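You operate a simulated robot arm through the tools that you are given. There is no shell and no other tool. Be economical: measure what you need, move in short steps, check, and stop when the job is done.

Carry out the task below with a simulated two-armed robot. There is one attempt and no reset: what you move stays moved.

JOB
Roll the cart to the yellow line and move its box onto the pallet.
Fine: brake off to roll, deck's handle end over the line, brake on before lifting the box; drop nothing. Set down upright: what you pick out.

It is judged by the outcome, as a careful person would: the job done as asked, and still so three seconds after it is handed in. It fails if anything else is knocked over, pushed out of place, dropped, spilled or broken.

ROBOT AND FRAMES
Two 7-joint arms with two-finger parallel grippers on one trunk, on a base that drives. Base frame: it is fixed to the floor where the robot stands at the start and does not move with it; the origin is under the middle of the robot, x ahead of it, y to its left, z up. Units: mm, degrees, N and s.
The left shoulder is at the start at [50, 168, 1132], the right one opposite. With the tool pointing down near the work surface each hand reaches from about 100 to 600 mm from the robot's upright axis, wherever it stands, measured 20 degrees to its own side. Places, roughly: blue cart [800, 200, 300]; cart brake lever [500, 0, 600]; cart side rail [800, 0, 700]; pallet deck [1400, -400, 500]; pallet stop bar [1400, -700, 500]; taped box [1750, -2250, 1250]. Payload 1.57 kg a hand.
Tool frame (each hand has its own): the origin (TCP) lies between the finger pads and is the grasp point; the fingertips stand 30 mm ahead of it; z points along the fingers, y is the line along which they close. Largest opening 80 mm; finger width 17, thickness 12; the body of the gripper, 40 by 82 mm, starts 80 mm behind the TCP.
Orientation is that of the tool frame in the base frame, as [roll, pitch, yaw] about the fixed x, y, z axes, in that order (R = Rz(yaw) Ry(pitch) Rx(roll)). With the fingers straight down and closing along the base's y, the tool's x points along the base's -x, its y along +y and its z along -z.

CONTROLS
- The arms move only by the tool send_rows. It takes "left_steps", "right_steps" or both (then of equal length, played together; a hand with none holds still); each is a list of rows, each an object (a shift or turn left out is 0, a gripper value left out holds the last) with "offset": the shift along the tool's x, y, z in units of 200 mm (1.0 is 200 mm), a list of three; "rot": the turn, a rotation vector about the tool's x, y, z in units of 90 degrees (1.0 is 90 degrees), a list of three. In form: [{"offset": [tx, ty, tz], "rot": [wx, wy, wz]}, ...]. A call has 1 to 8 rows; each row is the pose to reach, as a shift and turn from the pose commanded when the call began, along the tool's axes at that moment. "left_jaw" and "right_jaw" are, for a hand that has rows, the closure, from 0 (fully open) to 1 (shut), set as the call begins (left out, the last holds). A call with a number of a shift or a turn outside -1 to 1 is refused whole. Rows are played at 5 a second. More than 50 mm and 8.6 degrees between two rows, or a gripper value outside its range, and nothing of the call is played. Where a pose cannot be reached the arm comes as near as it can. A force on the tool above 90 N (or 10 N above the force at the start of the call, whichever is more), or a blocked arm, ends the call early, and 0.2 s more pass. The fingers move at their own pace (about 45 mm/s each) and stop on an object; they squeeze with about 26 N. The grip force told is the motor's: it shows also when the fingers shut on nothing. Time passes only in rows, and 0.2 s behind the last, so rows that repeat a pose let the fingers close. The reply holds the time, the measured pose of the TCP, the force on the tool along the base axes, the opening and the grip force, in the units named above and with some noise, with the torque about the TCP (base axes, N m) and any sound that the robot's microphone picked up, and new pictures: "pictures" is both (left out), scene, wrist or none (wrist: the cameras of the hands that moved).
- Cameras (640 x 400 px; columns grow to the right, rows downward): "scene" is now at [127.5, 21.8, 1342.7]; the picture's right is [0.26, -0.97, 0.00], its down [-0.54, -0.14, -0.83] and it looks along [0.80, 0.21, -0.56] (base axes); focal length 235 px, centre (320, 200). "left" rides on the left gripper at [72, 7, -122] in its tool frame; the picture's right is [-0.09, 1.00, 0.00], its down [-0.84, -0.08, -0.54] and it looks along [-0.54, -0.05, 0.84] (tool axes); focal length 238 px, centre (320, 200). "right" rides on the right gripper at [72, -7, -122] in its tool frame; the picture's right is [0.09, 1.00, 0.00], its down [-0.84, 0.08, -0.54] and it looks along [-0.54, 0.05, 0.84] (tool axes); focal length 238 px, centre (320, 200). There is no depth. A picture from a camera that has moved, and an enlarged one, comes with that camera's place and axes in the base frame and with its lens.
- raise_lower(by): slides the trunk up (or, below 0, down) by that many mm; the arms and the scene camera ride with it, the base frame stays. It gives what a move gives, with no picture.
- drive_base(legs): drives the robot by 1 to 6 legs, each [ahead, left, turn to the left] in mm, mm and degrees, along the robot's own axes; the way and the turn of a leg run together, so that a leg with both is an arc; at most 1500 mm and 180 degrees a leg. The arms and the cameras ride along, it lands a little off, and it stops where it bumps. It gives what a move gives, and a new picture of the scene camera.
- pan_tilt(pan, tilt): turns the head with the scene camera to pan (to the left, within 80 degrees either way) and tilt (down, from -29 to 69), counted from straight ahead of the robot. It gives what a move gives, and a new picture of the scene camera.
- enlarge(camera, box): a new picture of the part [left, top, right, bottom] of that camera's present view, enlarged. No time passes.
- job_done(): hands the job in; it is judged then, once.

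Go step by step. Nothing tells you exact positions but the pictures and the camera data: compare them with the known pose of the tool, close in by small moves and look again before you grip or let go. The budget is 120 turns and 260 pictures, counting those below and the enlarged ones. Unless the task says otherwise, let go and move clear before handing in, and close with one line.

The tools are called after "Request:" by a JSON object that holds its "name" and its "arguments". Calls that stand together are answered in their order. send_rows: Moves the arms, as the interface text tells. Its arguments: {"type":"object","properties":{"left_steps":{"type":"array"},"left_jaw":{"type":"number"},"right_steps":{"type":"array"},"right_jaw":{"type":"number"},"pictures":{"type":"string","enum":["both","scene","wrist","none"]}},"required":[]} The other tools are called the same way: raise_lower (by) slides the trunk up or down; drive_base (legs) drives the base; pan_tilt (pan, tilt) turns the head that bears the scene camera; enlarge (camera, box) takes an enlarged picture of a part of a camera's view; job_done () hands the job in.

At the start:

```text
time: 0.0
left_ee_pos: [428.5, 305.3, 1119.2]
left_orientation: [-179.9, 0.0, -179.9]
left_contact_force: [0.2, 0.0, 0.2]
left_ft_torque: [0.0, 0.0, -0.01]
left_grip_width: 79.8
left_finger_force: 0.1
right_ee_pos: [343.9, -47.3, 1207.5]
right_orientation: [180.0, -0.1, 180.0]
right_contact_force: [0.5, 0.4, 0.4]
right_ft_torque: [-0.01, -0.01, 0.0]
right_grip_width: 80.2
right_finger_force: 0.1
trunk travel left (down, up): [-300.0, 143.0]
robot x, y, heading: [-0.7, -0.6, -0.1]
head pan, tilt: [14.8, 34.2]
```

scene: 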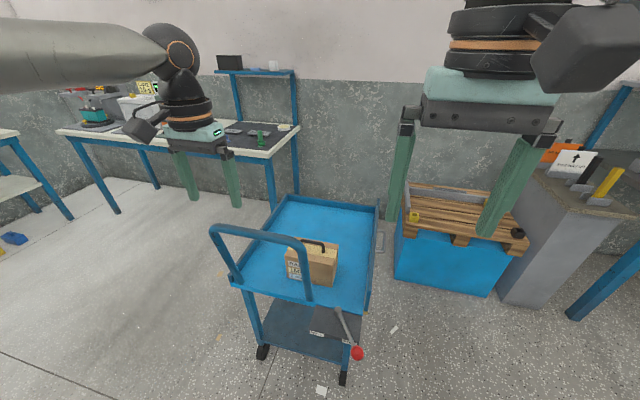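
right: 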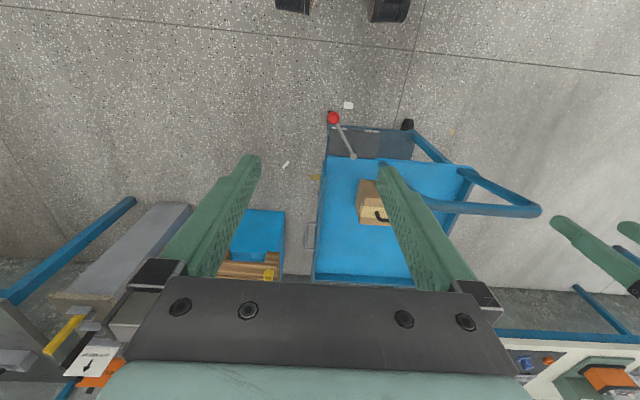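
left: 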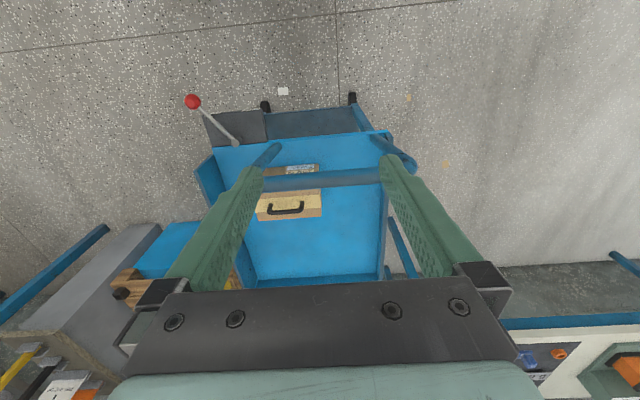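

I see the blue cart ahead with a box with a handle on it, a brake lever with a red knob, and the pallet on a blue stand to the right. I don't yet see the yellow line, so I look closer and look around.

Request:
{"name": "enlarge", "arguments": {"camera": "scene", "box": [200, 180, 400, 400]}}

Request:
{"name": "enlarge", "arguments": {"camera": "scene", "box": [370, 130, 640, 320]}}

Request:
{"name": "pan_tilt", "arguments": {"pan": -35, "tilt": 40}}

```text
1.82 times, centred on (300, 290) of scene
camera zoom: at [127.5, 21.8, 1342.7], right [0.26, -0.97, 0.0], down [-0.54, -0.14, -0.83], along [0.8, 0.21, -0.56], focal length 428 px, centre (356, 36)
```

zoom: 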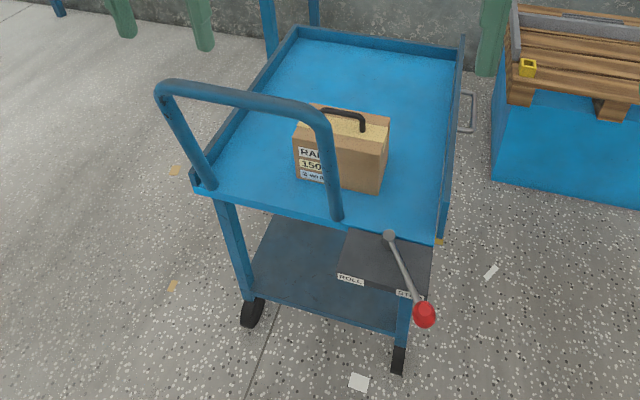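

```text
2.11 times, centred on (505, 225) of scene
camera zoom: at [127.5, 21.8, 1342.7], right [0.26, -0.97, 0.0], down [-0.54, -0.14, -0.83], along [0.8, 0.21, -0.56], focal length 495 px, centre (-70, 147)
```

zoom: 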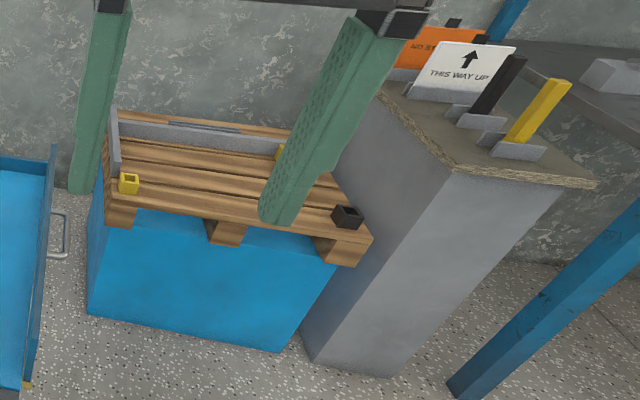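

```text
time: 1.2
left_ee_pos: [427.3, 305.7, 1117.9]
left_orientation: [179.9, 0.0, -179.9]
left_contact_force: [-0.2, -0.7, -0.5]
left_ft_torque: [0.0, -0.02, 0.0]
left_grip_width: 79.8
left_finger_force: 0.1
right_ee_pos: [344.0, -47.4, 1207.5]
right_orientation: [180.0, 0.0, -180.0]
right_contact_force: [1.1, -1.1, 0.4]
right_ft_torque: [-0.03, 0.0, 0.01]
right_grip_width: 79.9
right_finger_force: 0.0
trunk travel left (down, up): [-300.0, 143.0]
robot x, y, heading: [-0.7, 0.5, 0.0]
head pan, tilt: [-35.0, 40.0]
camera scene: at [111.6, -49.5, 1333.8], right [-0.57, -0.82, 0.0], down [-0.53, 0.37, -0.77], along [0.63, -0.44, -0.64], focal length 235 px, centre (320, 200)
```

scene: 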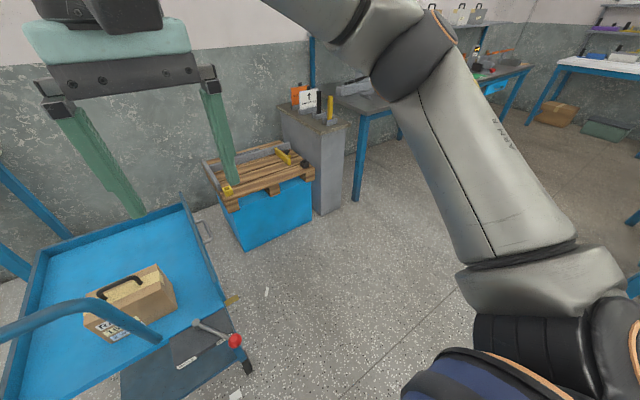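

No yellow line seen plainly yet; there is a yellow spot near the cart's right side at the floor. I look to the left and enlarge.

Request:
{"name": "enlarge", "arguments": {"camera": "scene", "box": [160, 120, 360, 320]}}

Request:
{"name": "pan_tilt", "arguments": {"pan": 50, "tilt": 40}}

Request:
{"name": "pan_tilt", "arguments": {"pan": 0, "tilt": 60}}

```text
2.00 times, centred on (260, 220) of scene
camera zoom: at [111.6, -49.5, 1333.8], right [-0.57, -0.82, 0.0], down [-0.53, 0.37, -0.77], along [0.63, -0.44, -0.64], focal length 470 px, centre (440, 160)
```

zoom: 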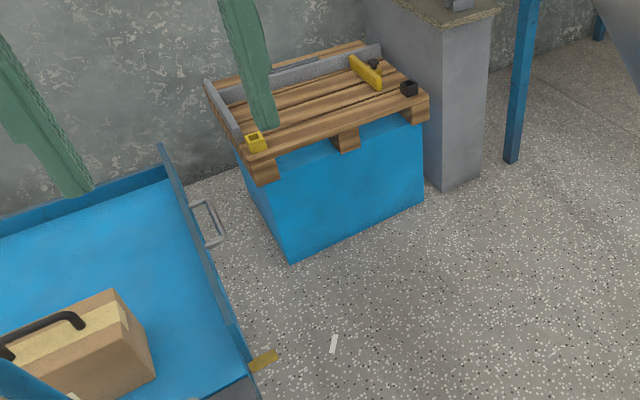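

```text
time: 2.8
left_ee_pos: [428.8, 305.4, 1118.1]
left_orientation: [180.0, 0.0, 180.0]
left_contact_force: [0.3, 0.7, 0.0]
left_ft_torque: [-0.04, 0.01, 0.0]
left_grip_width: 80.0
left_finger_force: 0.0
right_ee_pos: [344.7, -48.2, 1207.1]
right_orientation: [-180.0, -0.1, -180.0]
right_contact_force: [0.0, 0.5, 0.4]
right_ft_torque: [-0.02, 0.01, -0.01]
right_grip_width: 80.3
right_finger_force: 0.0
trunk travel left (down, up): [-300.0, 143.0]
robot x, y, heading: [0.8, 1.0, 0.0]
head pan, tilt: [50.0, 40.0]
camera scene: at [96.6, 64.3, 1333.8], right [0.77, -0.64, 0.0], down [-0.41, -0.49, -0.77], along [0.49, 0.59, -0.64], focal length 235 px, centre (320, 200)
```

scene: 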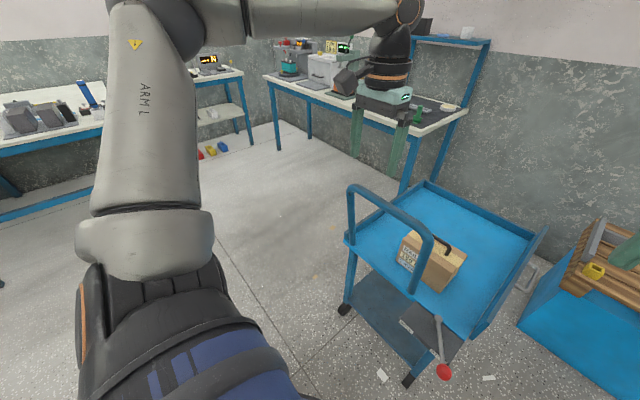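

```text
time: 4.0
left_ee_pos: [429.3, 306.2, 1118.0]
left_orientation: [-179.9, 0.0, -179.9]
left_contact_force: [0.8, 0.5, 0.5]
left_ft_torque: [0.01, 0.0, -0.03]
left_grip_width: 80.0
left_finger_force: 0.1
right_ee_pos: [345.0, -48.0, 1206.9]
right_orientation: [-179.9, 0.0, -180.0]
right_contact_force: [-0.1, -0.3, 0.7]
right_ft_torque: [-0.01, -0.01, 0.01]
right_grip_width: 79.9
right_finger_force: 0.1
trunk travel left (down, up): [-300.0, 143.0]
robot x, y, heading: [-2.0, -0.6, -0.2]
head pan, tilt: [0.0, 60.0]
camera scene: at [108.6, -0.8, 1307.1], right [0.0, -1.0, 0.0], down [-0.87, 0.0, -0.5], along [0.5, 0.0, -0.87], focal length 235 px, centre (320, 200)
```

scene: 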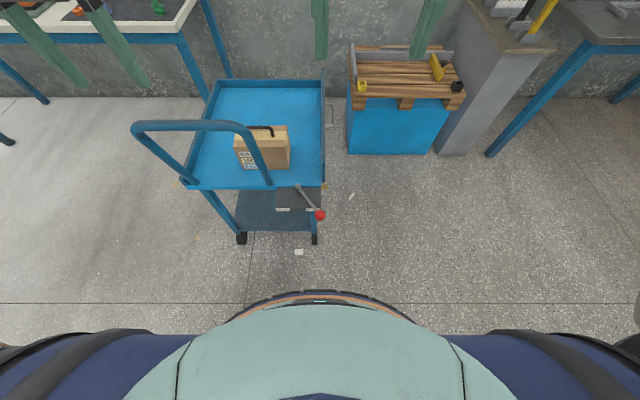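

A short yellow strip peeks out beside the cart on the floor. I enlarge to find the line.

Request:
{"name": "enlarge", "arguments": {"camera": "scene", "box": [290, 130, 390, 260]}}

Request:
{"name": "enlarge", "arguments": {"camera": "scene", "box": [100, 70, 340, 270]}}

```text
3.08 times, centred on (340, 195) of scene
camera zoom: at [108.6, -0.8, 1307.1], right [0.0, -1.0, 0.0], down [-0.87, 0.0, -0.5], along [0.5, 0.0, -0.87], focal length 724 px, centre (258, 215)
```

zoom: 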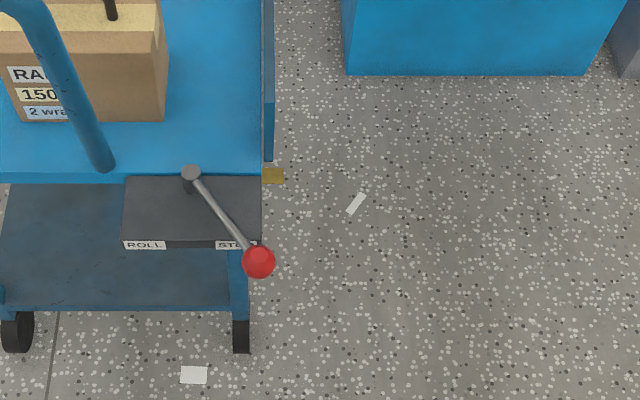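

```text
2.00 times, centred on (220, 170) of scene
camera zoom: at [108.6, -0.8, 1307.1], right [0.0, -1.0, 0.0], down [-0.87, 0.0, -0.5], along [0.5, 0.0, -0.87], focal length 470 px, centre (520, 260)
```

zoom: 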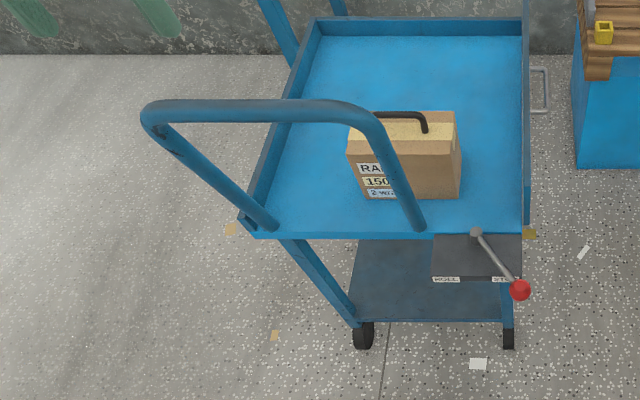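

I estimate the brake knob at about [437, 0, 643], pivot [551, 75, 633], the deck's handle edge at x≈575 and the yellow line at x≈970. I check the label and the pallet closely.

Request:
{"name": "pan_tilt", "arguments": {"pan": -8, "tilt": 45}}

Request:
{"name": "enlarge", "arguments": {"camera": "scene", "box": [180, 180, 280, 290]}}

Request:
{"name": "enlarge", "arguments": {"camera": "scene", "box": [300, 60, 460, 190]}}

Request:
{"name": "enlarge", "arguments": {"camera": "left", "box": [180, 80, 460, 230]}}

```text
time: 4.7
left_ee_pos: [428.1, 305.4, 1118.2]
left_orientation: [180.0, 0.0, 179.9]
left_contact_force: [0.5, 0.2, 0.4]
left_ft_torque: [0.01, -0.02, 0.03]
left_grip_width: 79.9
left_finger_force: 0.0
right_ee_pos: [344.3, -46.9, 1207.6]
right_orientation: [-180.0, -0.1, 180.0]
right_contact_force: [0.3, 0.0, 0.2]
right_ft_torque: [0.01, -0.03, -0.02]
right_grip_width: 80.4
right_finger_force: 0.0
trunk travel left (down, up): [-300.0, 143.0]
robot x, y, heading: [2.1, 0.8, 0.1]
head pan, tilt: [-8.0, 45.0]
camera scene: at [122.4, -12.1, 1326.5], right [-0.14, -0.99, 0.0], down [-0.7, 0.1, -0.71], along [0.7, -0.1, -0.71], focal length 235 px, centre (320, 200)
```

scene: 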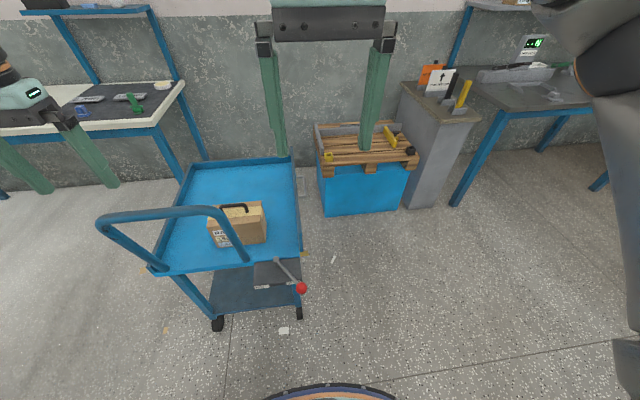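

```text
3.64 times, centred on (230, 235) of scene
camera zoom: at [122.4, -12.1, 1326.5], right [-0.14, -0.99, 0.0], down [-0.7, 0.1, -0.71], along [0.7, -0.1, -0.71], focal length 856 px, centre (647, 73)
```

zoom: 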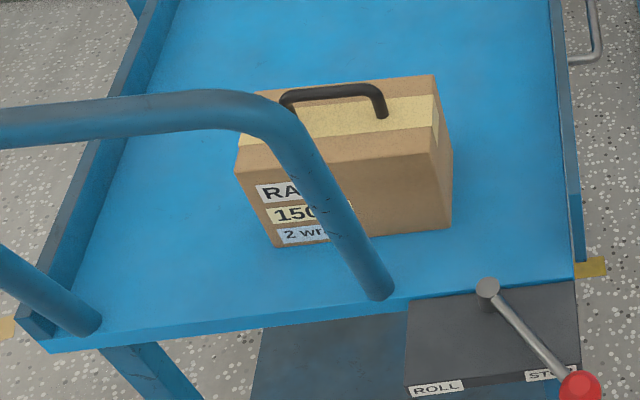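

```text
3.08 times, centred on (380, 125) of scene
camera zoom: at [122.4, -12.1, 1326.5], right [-0.14, -0.99, 0.0], down [-0.7, 0.1, -0.71], along [0.7, -0.1, -0.71], focal length 724 px, centre (135, 431)
```

zoom: 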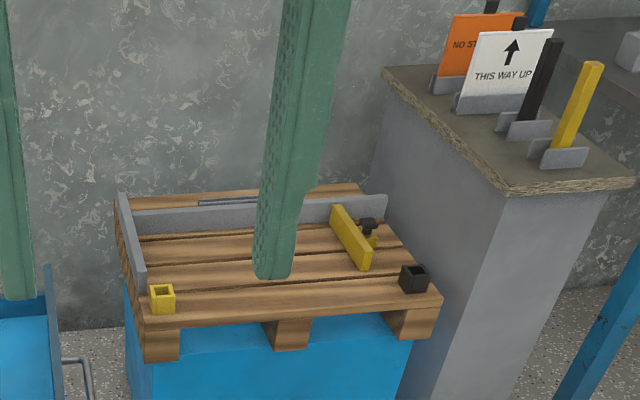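

```text
2.29 times, centred on (320, 155) of left
camera zoom: at [356.6, 312.5, 1240.5], right [0.09, 1.0, 0.0], down [0.84, -0.08, 0.54], along [0.54, -0.05, -0.84], focal length 545 px, centre (320, 303)
```

zoom: 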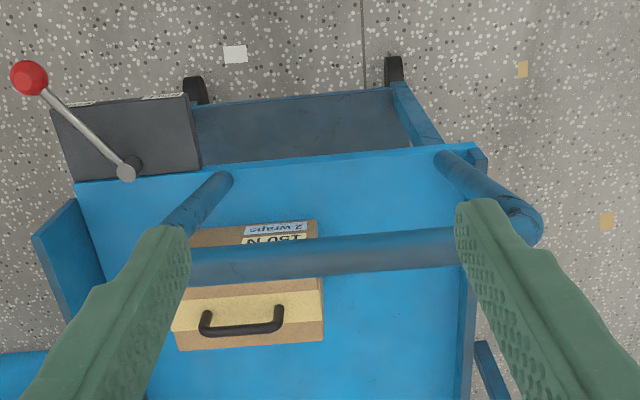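

The box (handle on top, bar along y) sits behind the push bar; push bar is at about x 525, z 927, y 175–420. I drive a little forward and left so both the push bar and the brake are in easy reach.

Request:
{"name": "drive_base", "arguments": {"legs": [[60, 100, 0]]}}

Request:
{"name": "pan_tilt", "arguments": {"pan": 0, "tilt": 55}}

Request:
{"name": "enlarge", "arguments": {"camera": "scene", "box": [190, 80, 410, 280]}}

Request:
{"name": "enlarge", "arguments": {"camera": "right", "box": [240, 80, 480, 250]}}

```text
time: 6.2
left_ee_pos: [487.2, 403.7, 1118.1]
left_orientation: [-180.0, 0.1, -179.9]
left_contact_force: [-0.2, 0.3, -0.3]
left_ft_torque: [0.01, 0.03, -0.03]
left_grip_width: 80.0
left_finger_force: 0.0
right_ee_pos: [402.9, 51.1, 1206.2]
right_orientation: [-180.0, 0.1, -180.0]
right_contact_force: [0.4, -0.1, 0.0]
right_ft_torque: [-0.01, 0.05, 0.0]
right_grip_width: 80.2
right_finger_force: 0.1
trunk travel left (down, up): [-300.0, 143.0]
robot x, y, heading: [55.5, 100.4, -0.2]
head pan, tilt: [-8.0, 45.0]
camera scene: at [181.4, 86.3, 1326.5], right [-0.14, -0.99, 0.0], down [-0.7, 0.1, -0.71], along [0.7, -0.1, -0.71], focal length 235 px, centre (320, 200)
```

scene: 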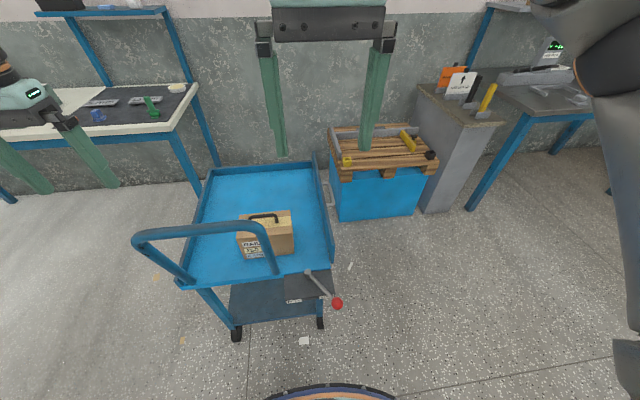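

```text
time: 7.0
left_ee_pos: [485.5, 403.7, 1116.7]
left_orientation: [-179.9, 0.0, 180.0]
left_contact_force: [-0.3, -0.6, -0.7]
left_ft_torque: [0.0, 0.01, -0.04]
left_grip_width: 79.8
left_finger_force: 0.0
right_ee_pos: [403.8, 50.5, 1205.7]
right_orientation: [180.0, 0.0, -180.0]
right_contact_force: [-0.5, -0.2, -0.2]
right_ft_torque: [0.01, -0.01, 0.02]
right_grip_width: 80.1
right_finger_force: 0.1
trunk travel left (down, up): [-300.0, 143.0]
robot x, y, heading: [55.1, 94.4, -0.1]
head pan, tilt: [0.0, 55.0]
camera scene: at [172.7, 97.2, 1313.2], right [0.0, -1.0, 0.0], down [-0.82, 0.0, -0.57], along [0.57, 0.0, -0.82], focal length 235 px, centre (320, 200)
```

scene: 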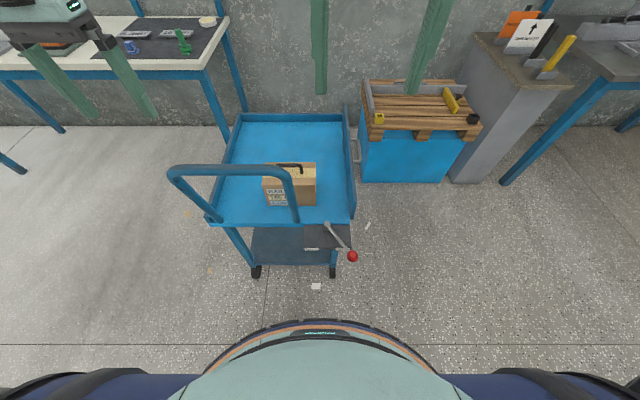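

```text
2.00 times, centred on (300, 180) of scene
camera zoom: at [172.7, 97.2, 1313.2], right [0.0, -1.0, 0.0], down [-0.82, 0.0, -0.57], along [0.57, 0.0, -0.82], focal length 470 px, centre (360, 240)
```

zoom: 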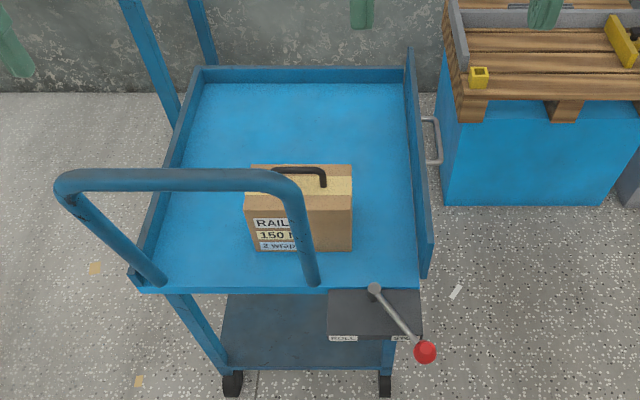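

```text
2.35 times, centred on (360, 165) of right
camera zoom: at [332.2, 46.0, 1329.1], right [-0.09, 1.0, 0.0], down [0.84, 0.08, 0.54], along [0.54, 0.05, -0.84], focal length 561 px, centre (226, 282)
```

zoom: 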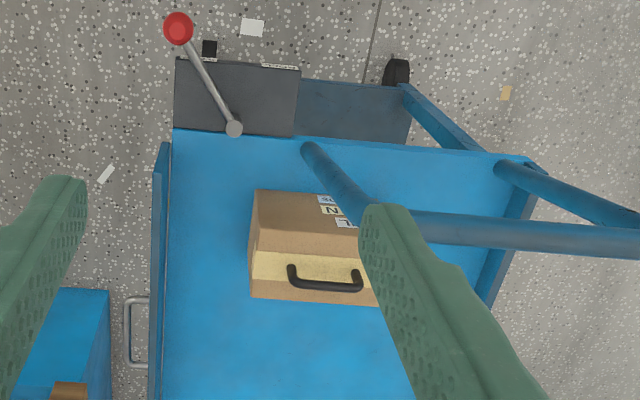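

Push bar refined to about [528, 180..420, 918]. I turn the left hand so it will close across the bar and bring it above it, while the right hand comes down over the brake knob.

Request:
{"name": "send_rows", "arguments": {"left_steps": [{"offset": [-0.026, -0.065, 0.073], "rot": [0, 0, 0.094]}, {"offset": [-0.052, -0.13, 0.146], "rot": [0, 0, 0.188]}, {"offset": [-0.079, -0.195, 0.219], "rot": [0, 0, 0.282]}, {"offset": [-0.105, -0.26, 0.292], "rot": [0, 0, 0.376]}, {"offset": [-0.131, -0.325, 0.365], "rot": [0, 0, 0.47]}, {"offset": [-0.157, -0.39, 0.438], "rot": [0, 0, 0.564]}, {"offset": [-0.184, -0.455, 0.511], "rot": [0, 0, 0.658]}, {"offset": [-0.21, -0.52, 0.585], "rot": [0, 0, 0.75]}], "right_steps": [{"offset": [-0.021, -0.031, 0.125]}, {"offset": [-0.042, -0.062, 0.25]}, {"offset": [-0.064, -0.094, 0.375]}, {"offset": [-0.085, -0.125, 0.5]}, {"offset": [-0.106, -0.156, 0.625]}, {"offset": [-0.127, -0.187, 0.75]}, {"offset": [-0.149, -0.219, 0.875]}, {"offset": [-0.17, -0.25, 1.0]}], "pictures": "none"}}

Request:
{"name": "send_rows", "arguments": {"left_steps": [{"rot": [0, 0, 0.083]}, {"rot": [0, 0, 0.166]}, {"rot": [0, 0, 0.25]}, {"rot": [0, 0, 0.25]}, {"rot": [0, 0, 0.25]}, {"rot": [0, 0, 0.25]}], "right_steps": [{"offset": [0, 0, 0.2]}, {"offset": [0, 0, 0.4]}, {"offset": [0, 0, 0.6]}, {"offset": [0, 0, 0.8]}, {"offset": [0, 0, 1.0]}, {"offset": [0, 0, 1.0]}]}}

```text
time: 8.8
left_ee_pos: [529.9, 300.6, 1000.6]
left_orientation: [180.0, 0.1, 112.3]
left_contact_force: [0.9, 1.1, -0.7]
left_ft_torque: [-0.03, -0.03, 0.03]
left_grip_width: 79.8
left_finger_force: 0.0
right_ee_pos: [439.2, 0.1, 1007.3]
right_orientation: [180.0, -0.1, 180.0]
right_contact_force: [-0.5, 0.6, -0.7]
right_ft_torque: [-0.02, 0.01, 0.05]
right_grip_width: 80.3
right_finger_force: 0.0
trunk travel left (down, up): [-300.0, 143.0]
robot x, y, heading: [57.2, 96.4, -0.2]
head pan, tilt: [0.0, 55.0]
```

```text
time: 10.2
left_ee_pos: [529.4, 300.4, 1002.0]
left_orientation: [-180.0, -0.1, 90.0]
left_contact_force: [-0.7, -0.7, 0.3]
left_ft_torque: [0.01, -0.01, -0.03]
left_grip_width: 79.7
left_finger_force: 0.1
right_ee_pos: [436.1, 0.4, 806.6]
right_orientation: [-180.0, -0.1, 180.0]
right_contact_force: [0.1, 1.3, -0.2]
right_ft_torque: [-0.01, -0.03, -0.02]
right_grip_width: 80.0
right_finger_force: 0.2
trunk travel left (down, up): [-300.0, 143.0]
robot x, y, heading: [61.0, 97.5, -0.1]
head pan, tilt: [0.0, 55.0]
camera scene: at [172.7, 97.2, 1313.1], right [0.0, -1.0, 0.0], down [-0.82, 0.0, -0.57], along [0.57, 0.0, -0.82], focal length 235 px, centre (320, 200)
camera right: at [365.5, -4.9, 928.8], right [-0.09, 1.0, 0.0], down [0.84, 0.08, 0.54], along [0.54, 0.05, -0.84], focal length 238 px, centre (320, 200)
camera left: at [536.3, 372.5, 1123.3], right [1.0, -0.09, 0.0], down [-0.08, -0.84, 0.54], along [-0.05, -0.54, -0.84], focal length 238 px, centre (320, 200)
```

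scene: 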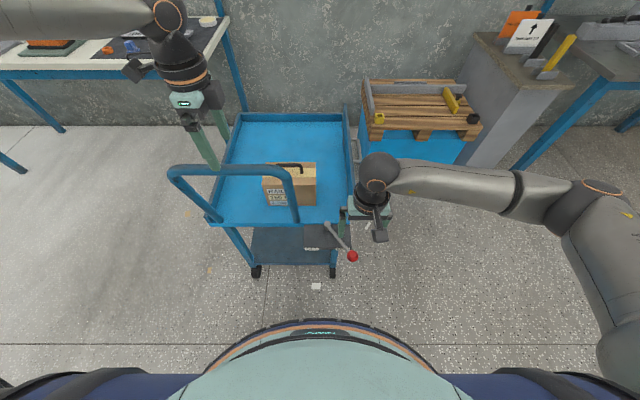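
right: 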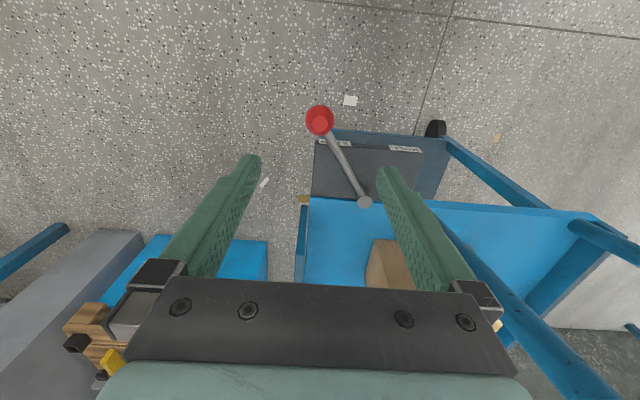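
left: 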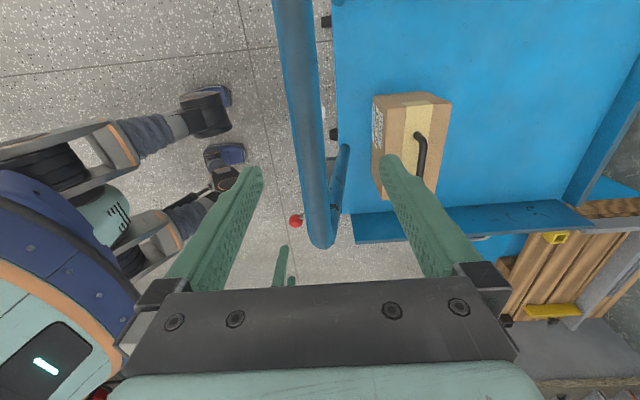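

Knob lies directly under the right hand and the bar 7 mm off under the left hand. I lower both: left around the push bar, right straddling the knob.

Request:
{"name": "send_rows", "arguments": {"left_steps": [{"offset": [0.05, -0.035, 0.08]}, {"offset": [0.1, -0.035, 0.16]}, {"offset": [0.15, -0.035, 0.24]}, {"offset": [0.15, -0.035, 0.3]}, {"offset": [0.15, -0.035, 0.36]}, {"offset": [0.15, -0.035, 0.4]}], "right_steps": [{"offset": [0, 0, 0.12]}, {"offset": [0, 0, 0.25]}, {"offset": [0, 0, 0.38]}, {"offset": [0, 0, 0.5]}, {"offset": [0, 0, 0.63]}, {"offset": [0, 0, 0.75]}]}}

```text
time: 11.6
left_ee_pos: [520.7, 327.4, 920.1]
left_orientation: [179.9, 0.1, 89.9]
left_contact_force: [0.1, 0.4, -0.1]
left_ft_torque: [-0.01, 0.0, 0.0]
left_grip_width: 80.1
left_finger_force: 0.1
right_ee_pos: [436.7, 1.3, 657.1]
right_orientation: [-180.0, -0.1, -180.0]
right_contact_force: [-0.4, -0.1, 0.0]
right_ft_torque: [-0.01, 0.01, 0.0]
right_grip_width: 79.6
right_finger_force: 0.0
trunk travel left (down, up): [-300.0, 143.0]
robot x, y, heading: [60.8, 95.3, 0.1]
head pan, tilt: [0.0, 55.0]
camera scene: at [172.8, 97.3, 1313.2], right [0.0, -1.0, 0.0], down [-0.82, 0.0, -0.57], along [0.57, 0.0, -0.82], focal length 235 px, centre (320, 200)
camera right: at [365.8, -3.9, 779.3], right [-0.09, 1.0, 0.0], down [0.84, 0.08, 0.54], along [0.54, 0.05, -0.84], focal length 238 px, centre (320, 200)
camera left: at [528.3, 400.8, 1042.5], right [1.0, -0.09, 0.0], down [-0.08, -0.84, 0.54], along [-0.05, -0.54, -0.84], focal length 238 px, centre (320, 200)
```

scene: 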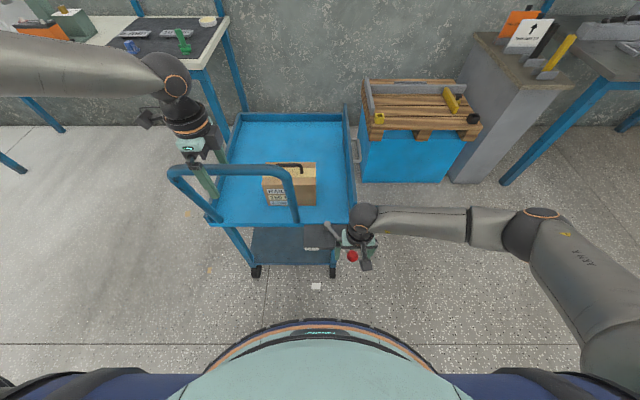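
right: 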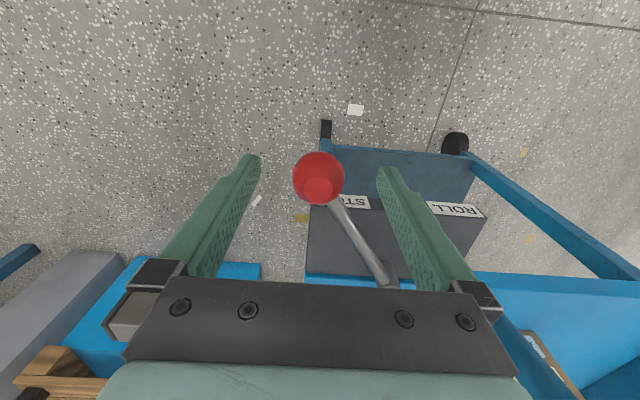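
left: 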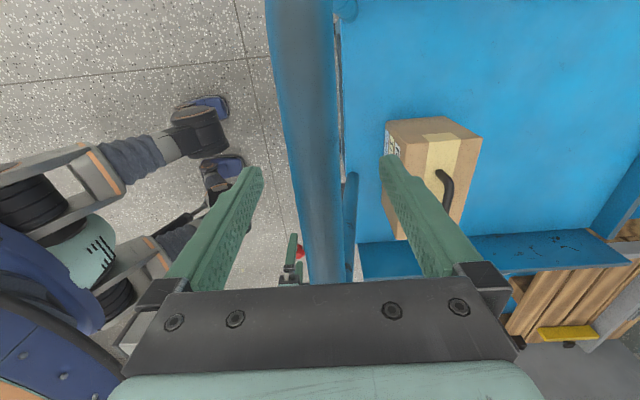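

Both hands straddle their targets at the right height. I close the left on the push bar and narrow the right around the knob.

Request:
{"name": "send_rows", "arguments": {"left_steps": [{}, {}, {}, {}, {}, {}, {}], "right_steps": [{}, {}, {}, {}, {}, {}, {}], "left_jaw": 1, "right_jaw": 0.42, "pictures": "wrist"}}

```text
time: 13.2
left_ee_pos: [520.6, 327.6, 921.0]
left_orientation: [180.0, 0.0, 90.0]
left_contact_force: [-5.5, -0.6, -0.7]
left_ft_torque: [0.04, 0.01, -0.01]
left_grip_width: 25.7
left_finger_force: 37.0
right_ee_pos: [435.7, 1.6, 658.7]
right_orientation: [-179.9, 0.0, -180.0]
right_contact_force: [0.1, -0.2, -0.5]
right_ft_torque: [-0.02, 0.01, -0.01]
right_grip_width: 46.6
right_finger_force: 0.0
trunk travel left (down, up): [-300.0, 143.0]
robot x, y, heading: [58.6, 102.9, 0.1]
head pan, tilt: [0.0, 55.0]
camera right: at [365.6, -3.9, 779.8], right [-0.09, 1.0, 0.0], down [0.84, 0.08, 0.54], along [0.54, 0.05, -0.84], focal length 238 px, centre (320, 200)
camera left: at [527.7, 400.6, 1042.8], right [1.0, -0.09, 0.0], down [-0.08, -0.84, 0.54], along [-0.05, -0.54, -0.84], focal length 238 px, centre (320, 200)
```

right: 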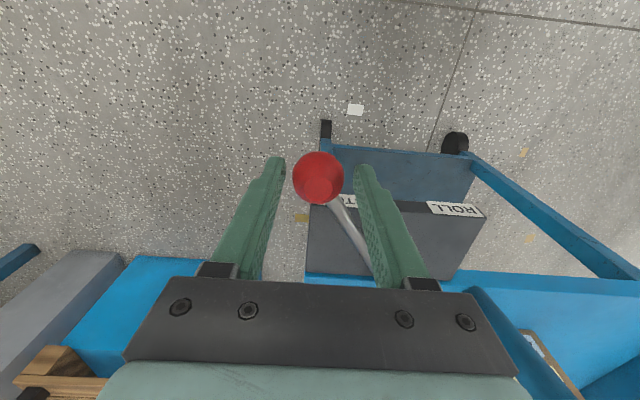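
left: 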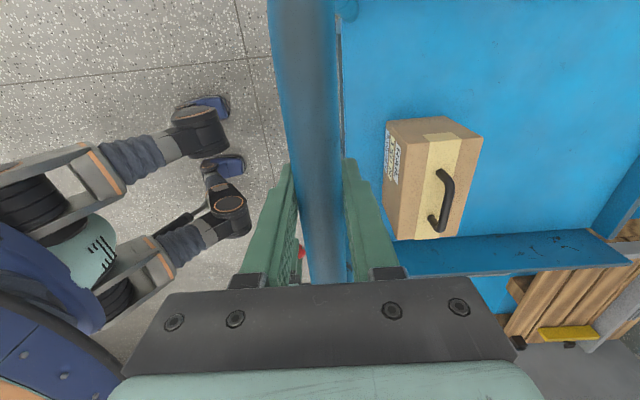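

Now I sweep the knob along its arc from STOP towards ROLL.

Request:
{"name": "send_rows", "arguments": {"right_steps": [{"offset": [0.055, 0.1, 0]}, {"offset": [0.095, 0.215, 0]}, {"offset": [0.112, 0.32, 0]}, {"offset": [0.112, 0.44, 0]}, {"offset": [0.095, 0.545, 0]}, {"offset": [0.055, 0.66, 0]}, {"offset": [0.0, 0.763, 0]}]}}

```text
time: 14.8
left_ee_pos: [521.1, 327.6, 920.5]
left_orientation: [179.9, 0.0, 89.9]
left_contact_force: [1.6, -0.3, -4.1]
left_ft_torque: [0.08, -0.18, -0.04]
left_grip_width: 25.5
left_finger_force: 37.2
right_ee_pos: [437.6, 152.7, 659.5]
right_orientation: [179.9, 0.0, -180.0]
right_contact_force: [0.3, 0.1, -0.4]
right_ft_torque: [0.02, -0.05, 0.0]
right_grip_width: 46.5
right_finger_force: 0.0
trunk travel left (down, up): [-300.0, 143.0]
robot x, y, heading: [58.0, 101.8, 0.1]
head pan, tilt: [0.0, 55.0]
camera scene: at [173.3, 97.3, 1313.1], right [0.0, -1.0, 0.0], down [-0.82, 0.0, -0.57], along [0.57, 0.0, -0.82], focal length 235 px, centre (320, 200)
camera right: at [366.6, 148.2, 780.5], right [-0.09, 1.0, 0.0], down [0.84, 0.08, 0.54], along [0.54, 0.05, -0.84], focal length 238 px, centre (320, 200)
```

scene: 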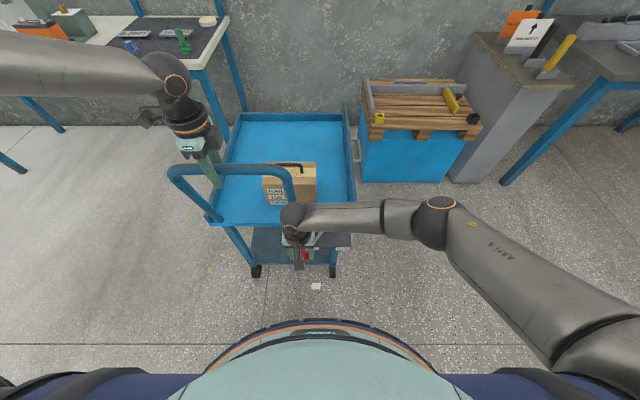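
right: 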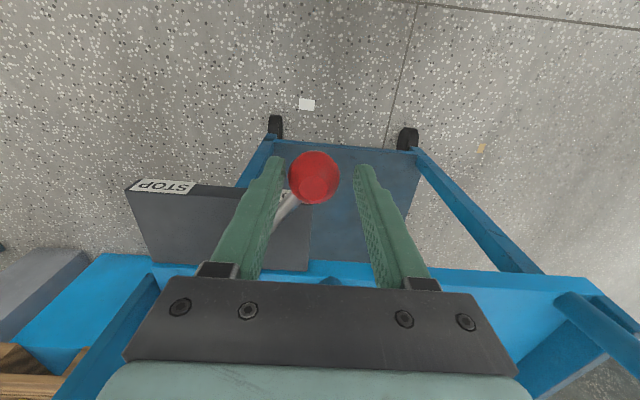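

The lever swung easily to the ROLL side. I nudge a little further to feel for the end stop.

Request:
{"name": "send_rows", "arguments": {"right_steps": [{"offset": [-0.03, 0.04, 0]}, {"offset": [-0.06, 0.08, 0]}, {"offset": [-0.09, 0.12, 0]}], "pictures": "wrist"}}

```text
time: 15.6
left_ee_pos: [525.9, 327.9, 919.9]
left_orientation: [179.5, 0.0, 90.2]
left_contact_force: [27.8, 5.9, -11.5]
left_ft_torque: [-0.26, 0.18, -0.06]
left_grip_width: 25.8
left_finger_force: 36.9
right_ee_pos: [451.9, 170.7, 654.4]
right_orientation: [-178.8, -0.9, 179.6]
right_contact_force: [-25.9, -32.7, 8.7]
right_ft_torque: [-1.08, 0.27, -1.09]
right_grip_width: 75.5
right_finger_force: 16.1
trunk travel left (down, up): [-300.0, 143.0]
robot x, y, heading: [62.4, 99.7, -0.1]
head pan, tilt: [0.0, 55.0]
camera right: at [383.2, 168.5, 778.3], right [-0.09, 1.0, -0.02], down [0.84, 0.08, 0.53], along [0.53, 0.03, -0.85], focal length 238 px, centre (320, 200)
```

right: 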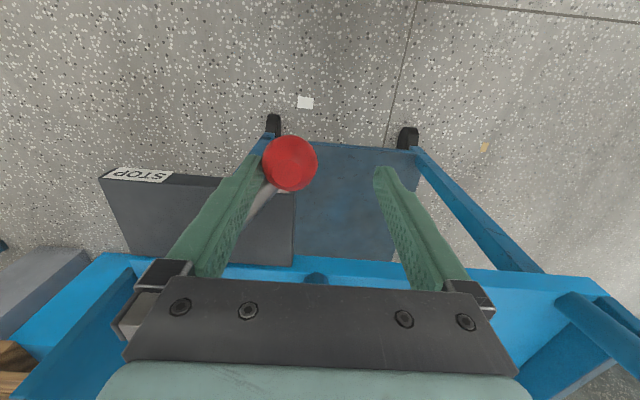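

The end stop is felt and the cart already gives, so the brake is off. I back the right hand off and lift it clear.

Request:
{"name": "send_rows", "arguments": {"right_steps": [{"offset": [0.06, -0.06, 0]}, {"offset": [0.09, -0.1, 0]}, {"offset": [0.09, -0.1, 0]}, {"offset": [0.09, -0.1, -0.2]}, {"offset": [0.09, -0.1, -0.4]}, {"offset": [0.09, -0.1, -0.6]}], "right_jaw": 0.3}}

```text
time: 17.0
left_ee_pos: [520.4, 327.9, 919.7]
left_orientation: [180.0, 0.0, 90.0]
left_contact_force: [-1.8, 1.5, 4.1]
left_ft_torque: [0.37, 0.1, -0.1]
left_grip_width: 25.5
left_finger_force: 36.9
right_ee_pos: [437.4, 157.9, 777.4]
right_orientation: [180.0, 0.0, 180.0]
right_contact_force: [0.3, -0.1, -0.3]
right_ft_torque: [-0.01, -0.04, -0.01]
right_grip_width: 55.7
right_finger_force: 0.0
trunk travel left (down, up): [-300.0, 143.0]
robot x, y, heading: [58.9, 96.9, -0.1]
head pan, tilt: [0.0, 55.0]
camera scene: at [172.2, 97.2, 1313.2], right [0.0, -1.0, 0.0], down [-0.82, 0.0, -0.57], along [0.57, 0.0, -0.82], focal length 235 px, centre (320, 200)
camera right: at [365.8, 153.2, 899.2], right [-0.09, 1.0, 0.0], down [0.84, 0.08, 0.54], along [0.54, 0.05, -0.84], focal length 238 px, centre (320, 200)
```

scene: 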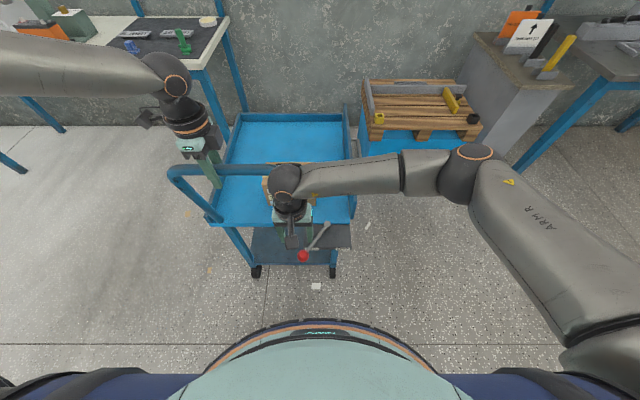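
right: 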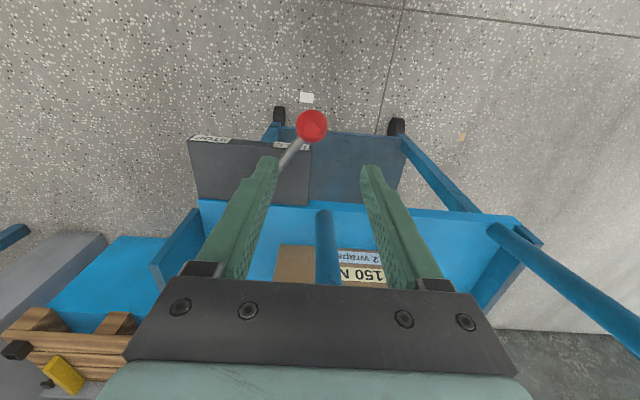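

Brake reads ROLL and the left hand holds the bar. I roll the cart forward gently in a first short leg.

Request:
{"name": "drive_base", "arguments": {"legs": [[120, 0, 0]]}}

```text
time: 18.2
left_ee_pos: [639.2, 328.4, 919.9]
left_orientation: [-179.7, 0.1, 90.0]
left_contact_force: [-1.6, -1.6, 2.4]
left_ft_torque: [-0.2, 0.29, -0.08]
left_grip_width: 25.3
left_finger_force: 36.9
right_ee_pos: [557.9, 159.4, 777.0]
right_orientation: [-180.0, 0.0, -179.9]
right_contact_force: [0.9, 0.5, -0.3]
right_ft_torque: [-0.03, -0.01, 0.01]
right_grip_width: 56.1
right_finger_force: 0.0
trunk travel left (down, up): [-300.0, 143.0]
robot x, y, heading: [176.7, 98.9, -0.2]
head pan, tilt: [0.0, 55.0]
camera scene: at [291.8, 97.2, 1313.3], right [0.0, -1.0, 0.0], down [-0.82, 0.0, -0.57], along [0.57, 0.0, -0.82], focal length 235 px, centre (320, 200)
```

scene: 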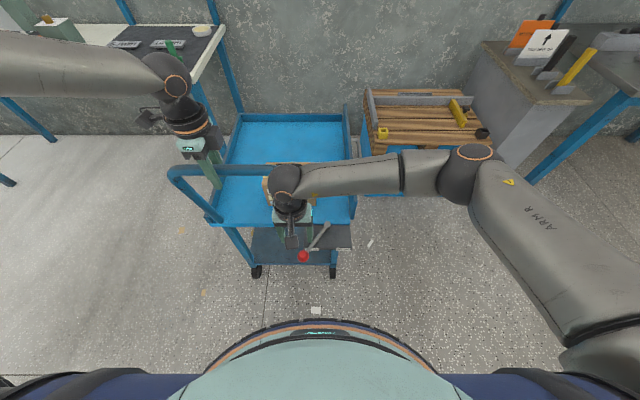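

The cart follows well. The strip on the floor should now come out behind the cart; I roll another leg and watch the gap to the pallet.

Request:
{"name": "drive_base", "arguments": {"legs": [[120, 0, 0]]}}

Request:
{"name": "enlarge", "arguments": {"camera": "scene", "box": [200, 80, 440, 300]}}

Request:
{"name": "enlarge", "arguments": {"camera": "right", "box": [160, 80, 480, 300]}}

```text
time: 19.4
left_ee_pos: [756.7, 327.8, 921.0]
left_orientation: [-179.6, 0.1, 90.1]
left_contact_force: [-2.2, 0.5, 6.6]
left_ft_torque: [-0.19, 0.28, -0.06]
left_grip_width: 25.9
left_finger_force: 37.3
right_ee_pos: [675.0, 158.4, 777.1]
right_orientation: [179.9, 0.0, -179.9]
right_contact_force: [-0.6, 0.1, 1.0]
right_ft_torque: [0.01, 0.0, 0.01]
right_grip_width: 55.9
right_finger_force: 0.0
trunk travel left (down, up): [-300.0, 143.0]
robot x, y, heading: [297.1, 97.2, -0.0]
head pan, tilt: [0.0, 55.0]
camera scene: at [410.1, 97.5, 1313.4], right [0.0, -1.0, 0.0], down [-0.82, 0.0, -0.57], along [0.57, 0.0, -0.82], focal length 235 px, centre (320, 200)
```

scene: 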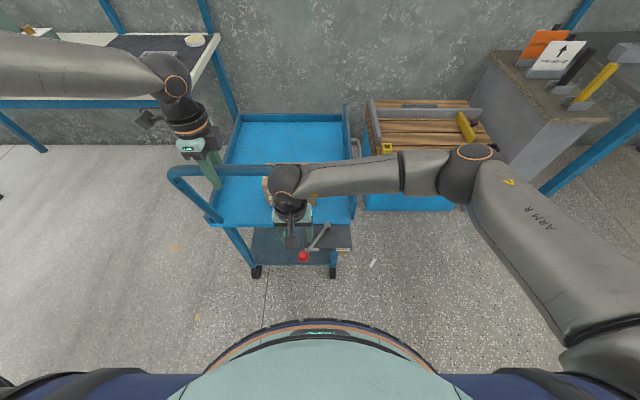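

```text
1.82 times, centred on (320, 190) of scene
camera zoom: at [410.1, 97.5, 1313.4], right [0.0, -1.0, 0.0], down [-0.82, 0.0, -0.57], along [0.57, 0.0, -0.82], focal length 428 px, centre (320, 218)
```

zoom: 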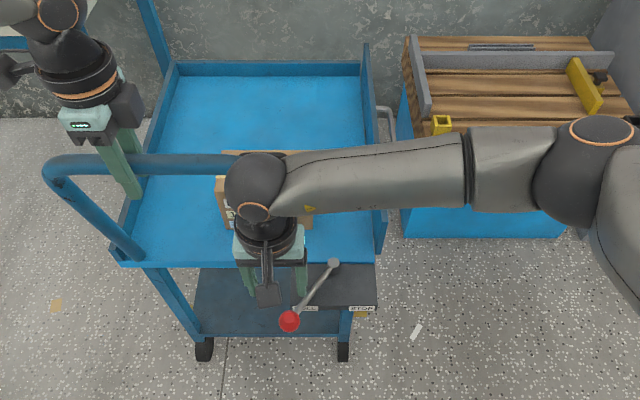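

```text
1.82 times, centred on (320, 190) of right
camera zoom: at [604.1, 153.6, 899.1], right [-0.09, 1.0, 0.0], down [0.84, 0.08, 0.54], along [0.54, 0.05, -0.84], focal length 433 px, centre (320, 218)
```

zoom: 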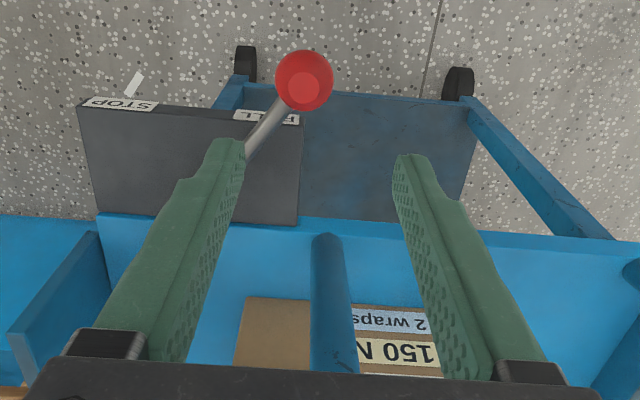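

The strip's right end shows again by the STOP label, at floor x≈955; the deck's handle edge is at about 810. I roll on about 110 mm and then look plumb from the right wrist camera.

Request:
{"name": "drive_base", "arguments": {"legs": [[100, 0, 0]]}}

Request:
{"name": "send_rows", "arguments": {"right_steps": [{"offset": [0.0, -0.2, -0.12]}, {"offset": [-0.1, -0.4, -0.2]}, {"offset": [-0.2, -0.6, -0.3]}, {"offset": [-0.4, -0.8, -0.4]}, {"offset": [-0.6, -0.9, -0.5]}, {"offset": [-0.8, -0.9, -0.5]}, {"offset": [-0.8, -0.9, -0.5]}]}}

```text
time: 20.6
left_ee_pos: [857.1, 328.3, 919.9]
left_orientation: [-179.5, 0.1, 90.0]
left_contact_force: [-2.3, -3.3, 6.1]
left_ft_torque: [-0.32, 0.28, -0.12]
left_grip_width: 25.8
left_finger_force: 37.1
right_ee_pos: [775.8, 160.1, 776.0]
right_orientation: [179.9, 0.0, -179.9]
right_contact_force: [0.4, -1.3, -0.4]
right_ft_torque: [0.01, 0.03, 0.0]
right_grip_width: 56.1
right_finger_force: 0.0
trunk travel left (down, up): [-300.0, 143.0]
robot x, y, heading: [394.6, 95.2, 0.3]
head pan, tilt: [0.0, 55.0]
camera scene: at [511.5, 97.4, 1313.4], right [0.0, -1.0, 0.0], down [-0.82, 0.0, -0.57], along [0.57, 0.0, -0.82], focal length 235 px, centre (320, 200)
```

scene: 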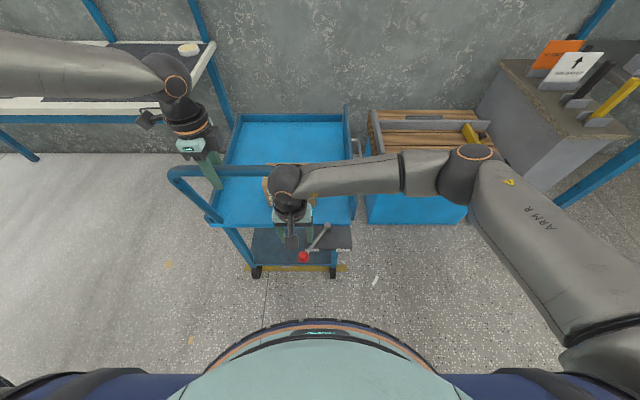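

```text
refused: row 4 steps farther than a row can; nothing moved
```

The full yellow line is now visible at x≈955 from y≈-45 to 510. I move the right hand to the cart's right side for a plumb check of edge against line.

Request:
{"name": "send_rows", "arguments": {"right_steps": [{"offset": [0.0, -0.2, -0.12]}, {"offset": [0, -0.4, -0.2]}, {"offset": [-0.1, -0.6, -0.25]}, {"offset": [-0.2, -0.8, -0.3]}, {"offset": [-0.35, -0.95, -0.4]}, {"offset": [-0.55, -1.0, -0.45]}, {"offset": [-0.75, -1.0, -0.5]}, {"offset": [-0.85, -1.0, -0.5]}]}}

```text
time: 22.4
left_ee_pos: [857.6, 328.1, 918.9]
left_orientation: [-179.5, 0.2, 90.0]
left_contact_force: [1.6, 0.1, 9.4]
left_ft_torque: [-0.51, 0.21, -0.06]
left_grip_width: 25.5
left_finger_force: 36.8
right_ee_pos: [947.4, -39.7, 878.5]
right_orientation: [180.0, 0.0, -179.9]
right_contact_force: [0.9, -0.7, 0.6]
right_ft_torque: [0.01, 0.02, -0.02]
right_grip_width: 56.1
right_finger_force: 0.1
trunk travel left (down, up): [-300.0, 143.0]
robot x, y, heading: [397.9, 99.6, 0.2]
head pan, tilt: [0.0, 55.0]
camera scene: at [511.8, 97.6, 1313.2], right [0.0, -1.0, 0.0], down [-0.82, 0.0, -0.57], along [0.57, 0.0, -0.82], focal length 235 px, centre (320, 200)
camera right: at [876.2, -45.5, 1000.4], right [-0.09, 1.0, 0.0], down [0.84, 0.08, 0.54], along [0.54, 0.05, -0.84], focal length 238 px, centre (320, 200)
```

scene: 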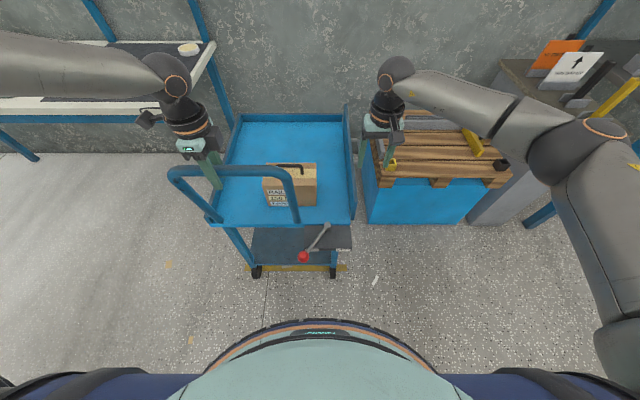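
right: 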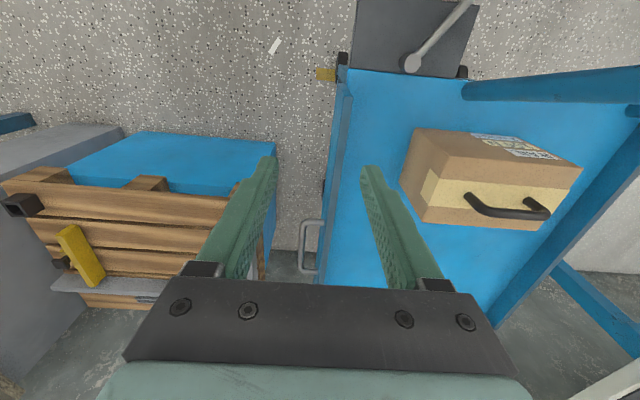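

Plumb view: deck edge at x≈900, line from 939 to 979 (centre 959). I roll 58 mm more.

Request:
{"name": "drive_base", "arguments": {"legs": [[60, 0, 0]]}}

Request:
{"name": "enlarge", "arguments": {"camera": "right", "box": [240, 0, 480, 150]}}

```text
time: 23.4
left_ee_pos: [915.0, 327.7, 919.2]
left_orientation: [-179.3, 0.1, 90.1]
left_contact_force: [1.4, -3.8, 5.0]
left_ft_torque: [0.15, 0.32, -0.12]
left_grip_width: 26.0
left_finger_force: 37.1
right_ee_pos: [1007.0, -39.6, 877.7]
right_orientation: [180.0, 0.0, -179.8]
right_contact_force: [-0.3, -0.5, 0.5]
right_ft_torque: [-0.03, 0.01, -0.02]
right_grip_width: 56.2
right_finger_force: 0.2
trunk travel left (down, up): [-300.0, 143.0]
robot x, y, heading: [460.8, 101.1, 0.5]
head pan, tilt: [0.0, 55.0]
camera scene: at [571.6, 97.3, 1313.2], right [0.0, -1.0, 0.0], down [-0.82, 0.0, -0.57], along [0.57, 0.0, -0.82], focal length 235 px, centre (320, 200)
```

scene: 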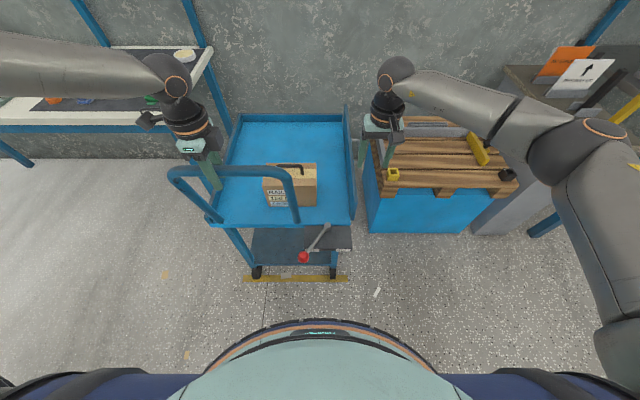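

```text
2.67 times, centred on (360, 75) of right
camera zoom: at [935.6, -45.1, 1000.3], right [-0.1, 1.0, 0.0], down [0.84, 0.08, 0.54], along [0.54, 0.05, -0.84], focal length 636 px, centre (213, 533)
```

zoom: 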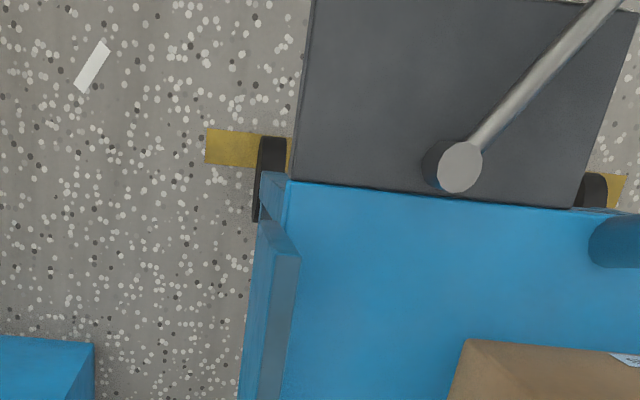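

The deck's handle end (x≈957) lies over the line (939–979). Now I bring the right hand back to the brake knob, which is at about [832, 149, 643].

Request:
{"name": "send_rows", "arguments": {"right_steps": [{"offset": [0.22, 0, 0]}, {"offset": [0.44, 0, 0.1]}, {"offset": [0.66, 0, 0.2]}, {"offset": [0.875, 0, 0.25]}, {"offset": [0.875, 0.23, 0.28]}, {"offset": [0.875, 0.46, 0.32]}, {"offset": [0.875, 0.7, 0.36]}, {"offset": [0.875, 0.94, 0.4]}], "pictures": "wrist"}}

```text
time: 25.2
left_ee_pos: [916.3, 328.3, 920.0]
left_orientation: [-179.3, 0.2, 90.0]
left_contact_force: [-0.7, 0.1, 4.2]
left_ft_torque: [-0.8, -0.05, -0.24]
left_grip_width: 25.8
left_finger_force: 36.8
right_ee_pos: [830.7, 147.4, 796.3]
right_orientation: [179.9, 0.0, -179.9]
right_contact_force: [-0.6, -0.5, 0.1]
right_ft_torque: [0.03, 0.0, -0.03]
right_grip_width: 56.0
right_finger_force: 0.1
trunk travel left (down, up): [-300.0, 143.0]
robot x, y, heading: [455.6, 99.9, 0.3]
head pan, tilt: [0.0, 55.0]
camera right: at [760.0, 142.3, 918.7], right [-0.09, 1.0, 0.0], down [0.84, 0.08, 0.54], along [0.54, 0.05, -0.84], focal length 238 px, centre (320, 200)
```

right: 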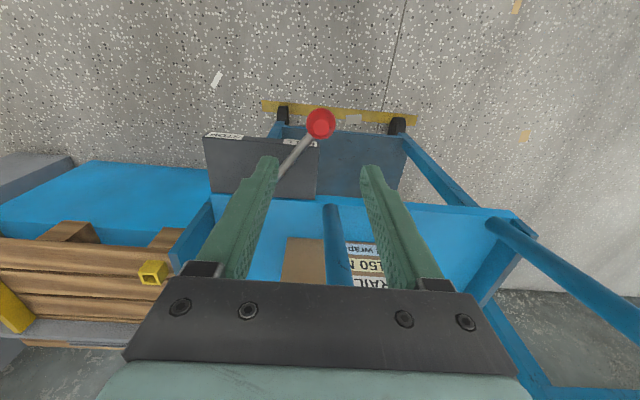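

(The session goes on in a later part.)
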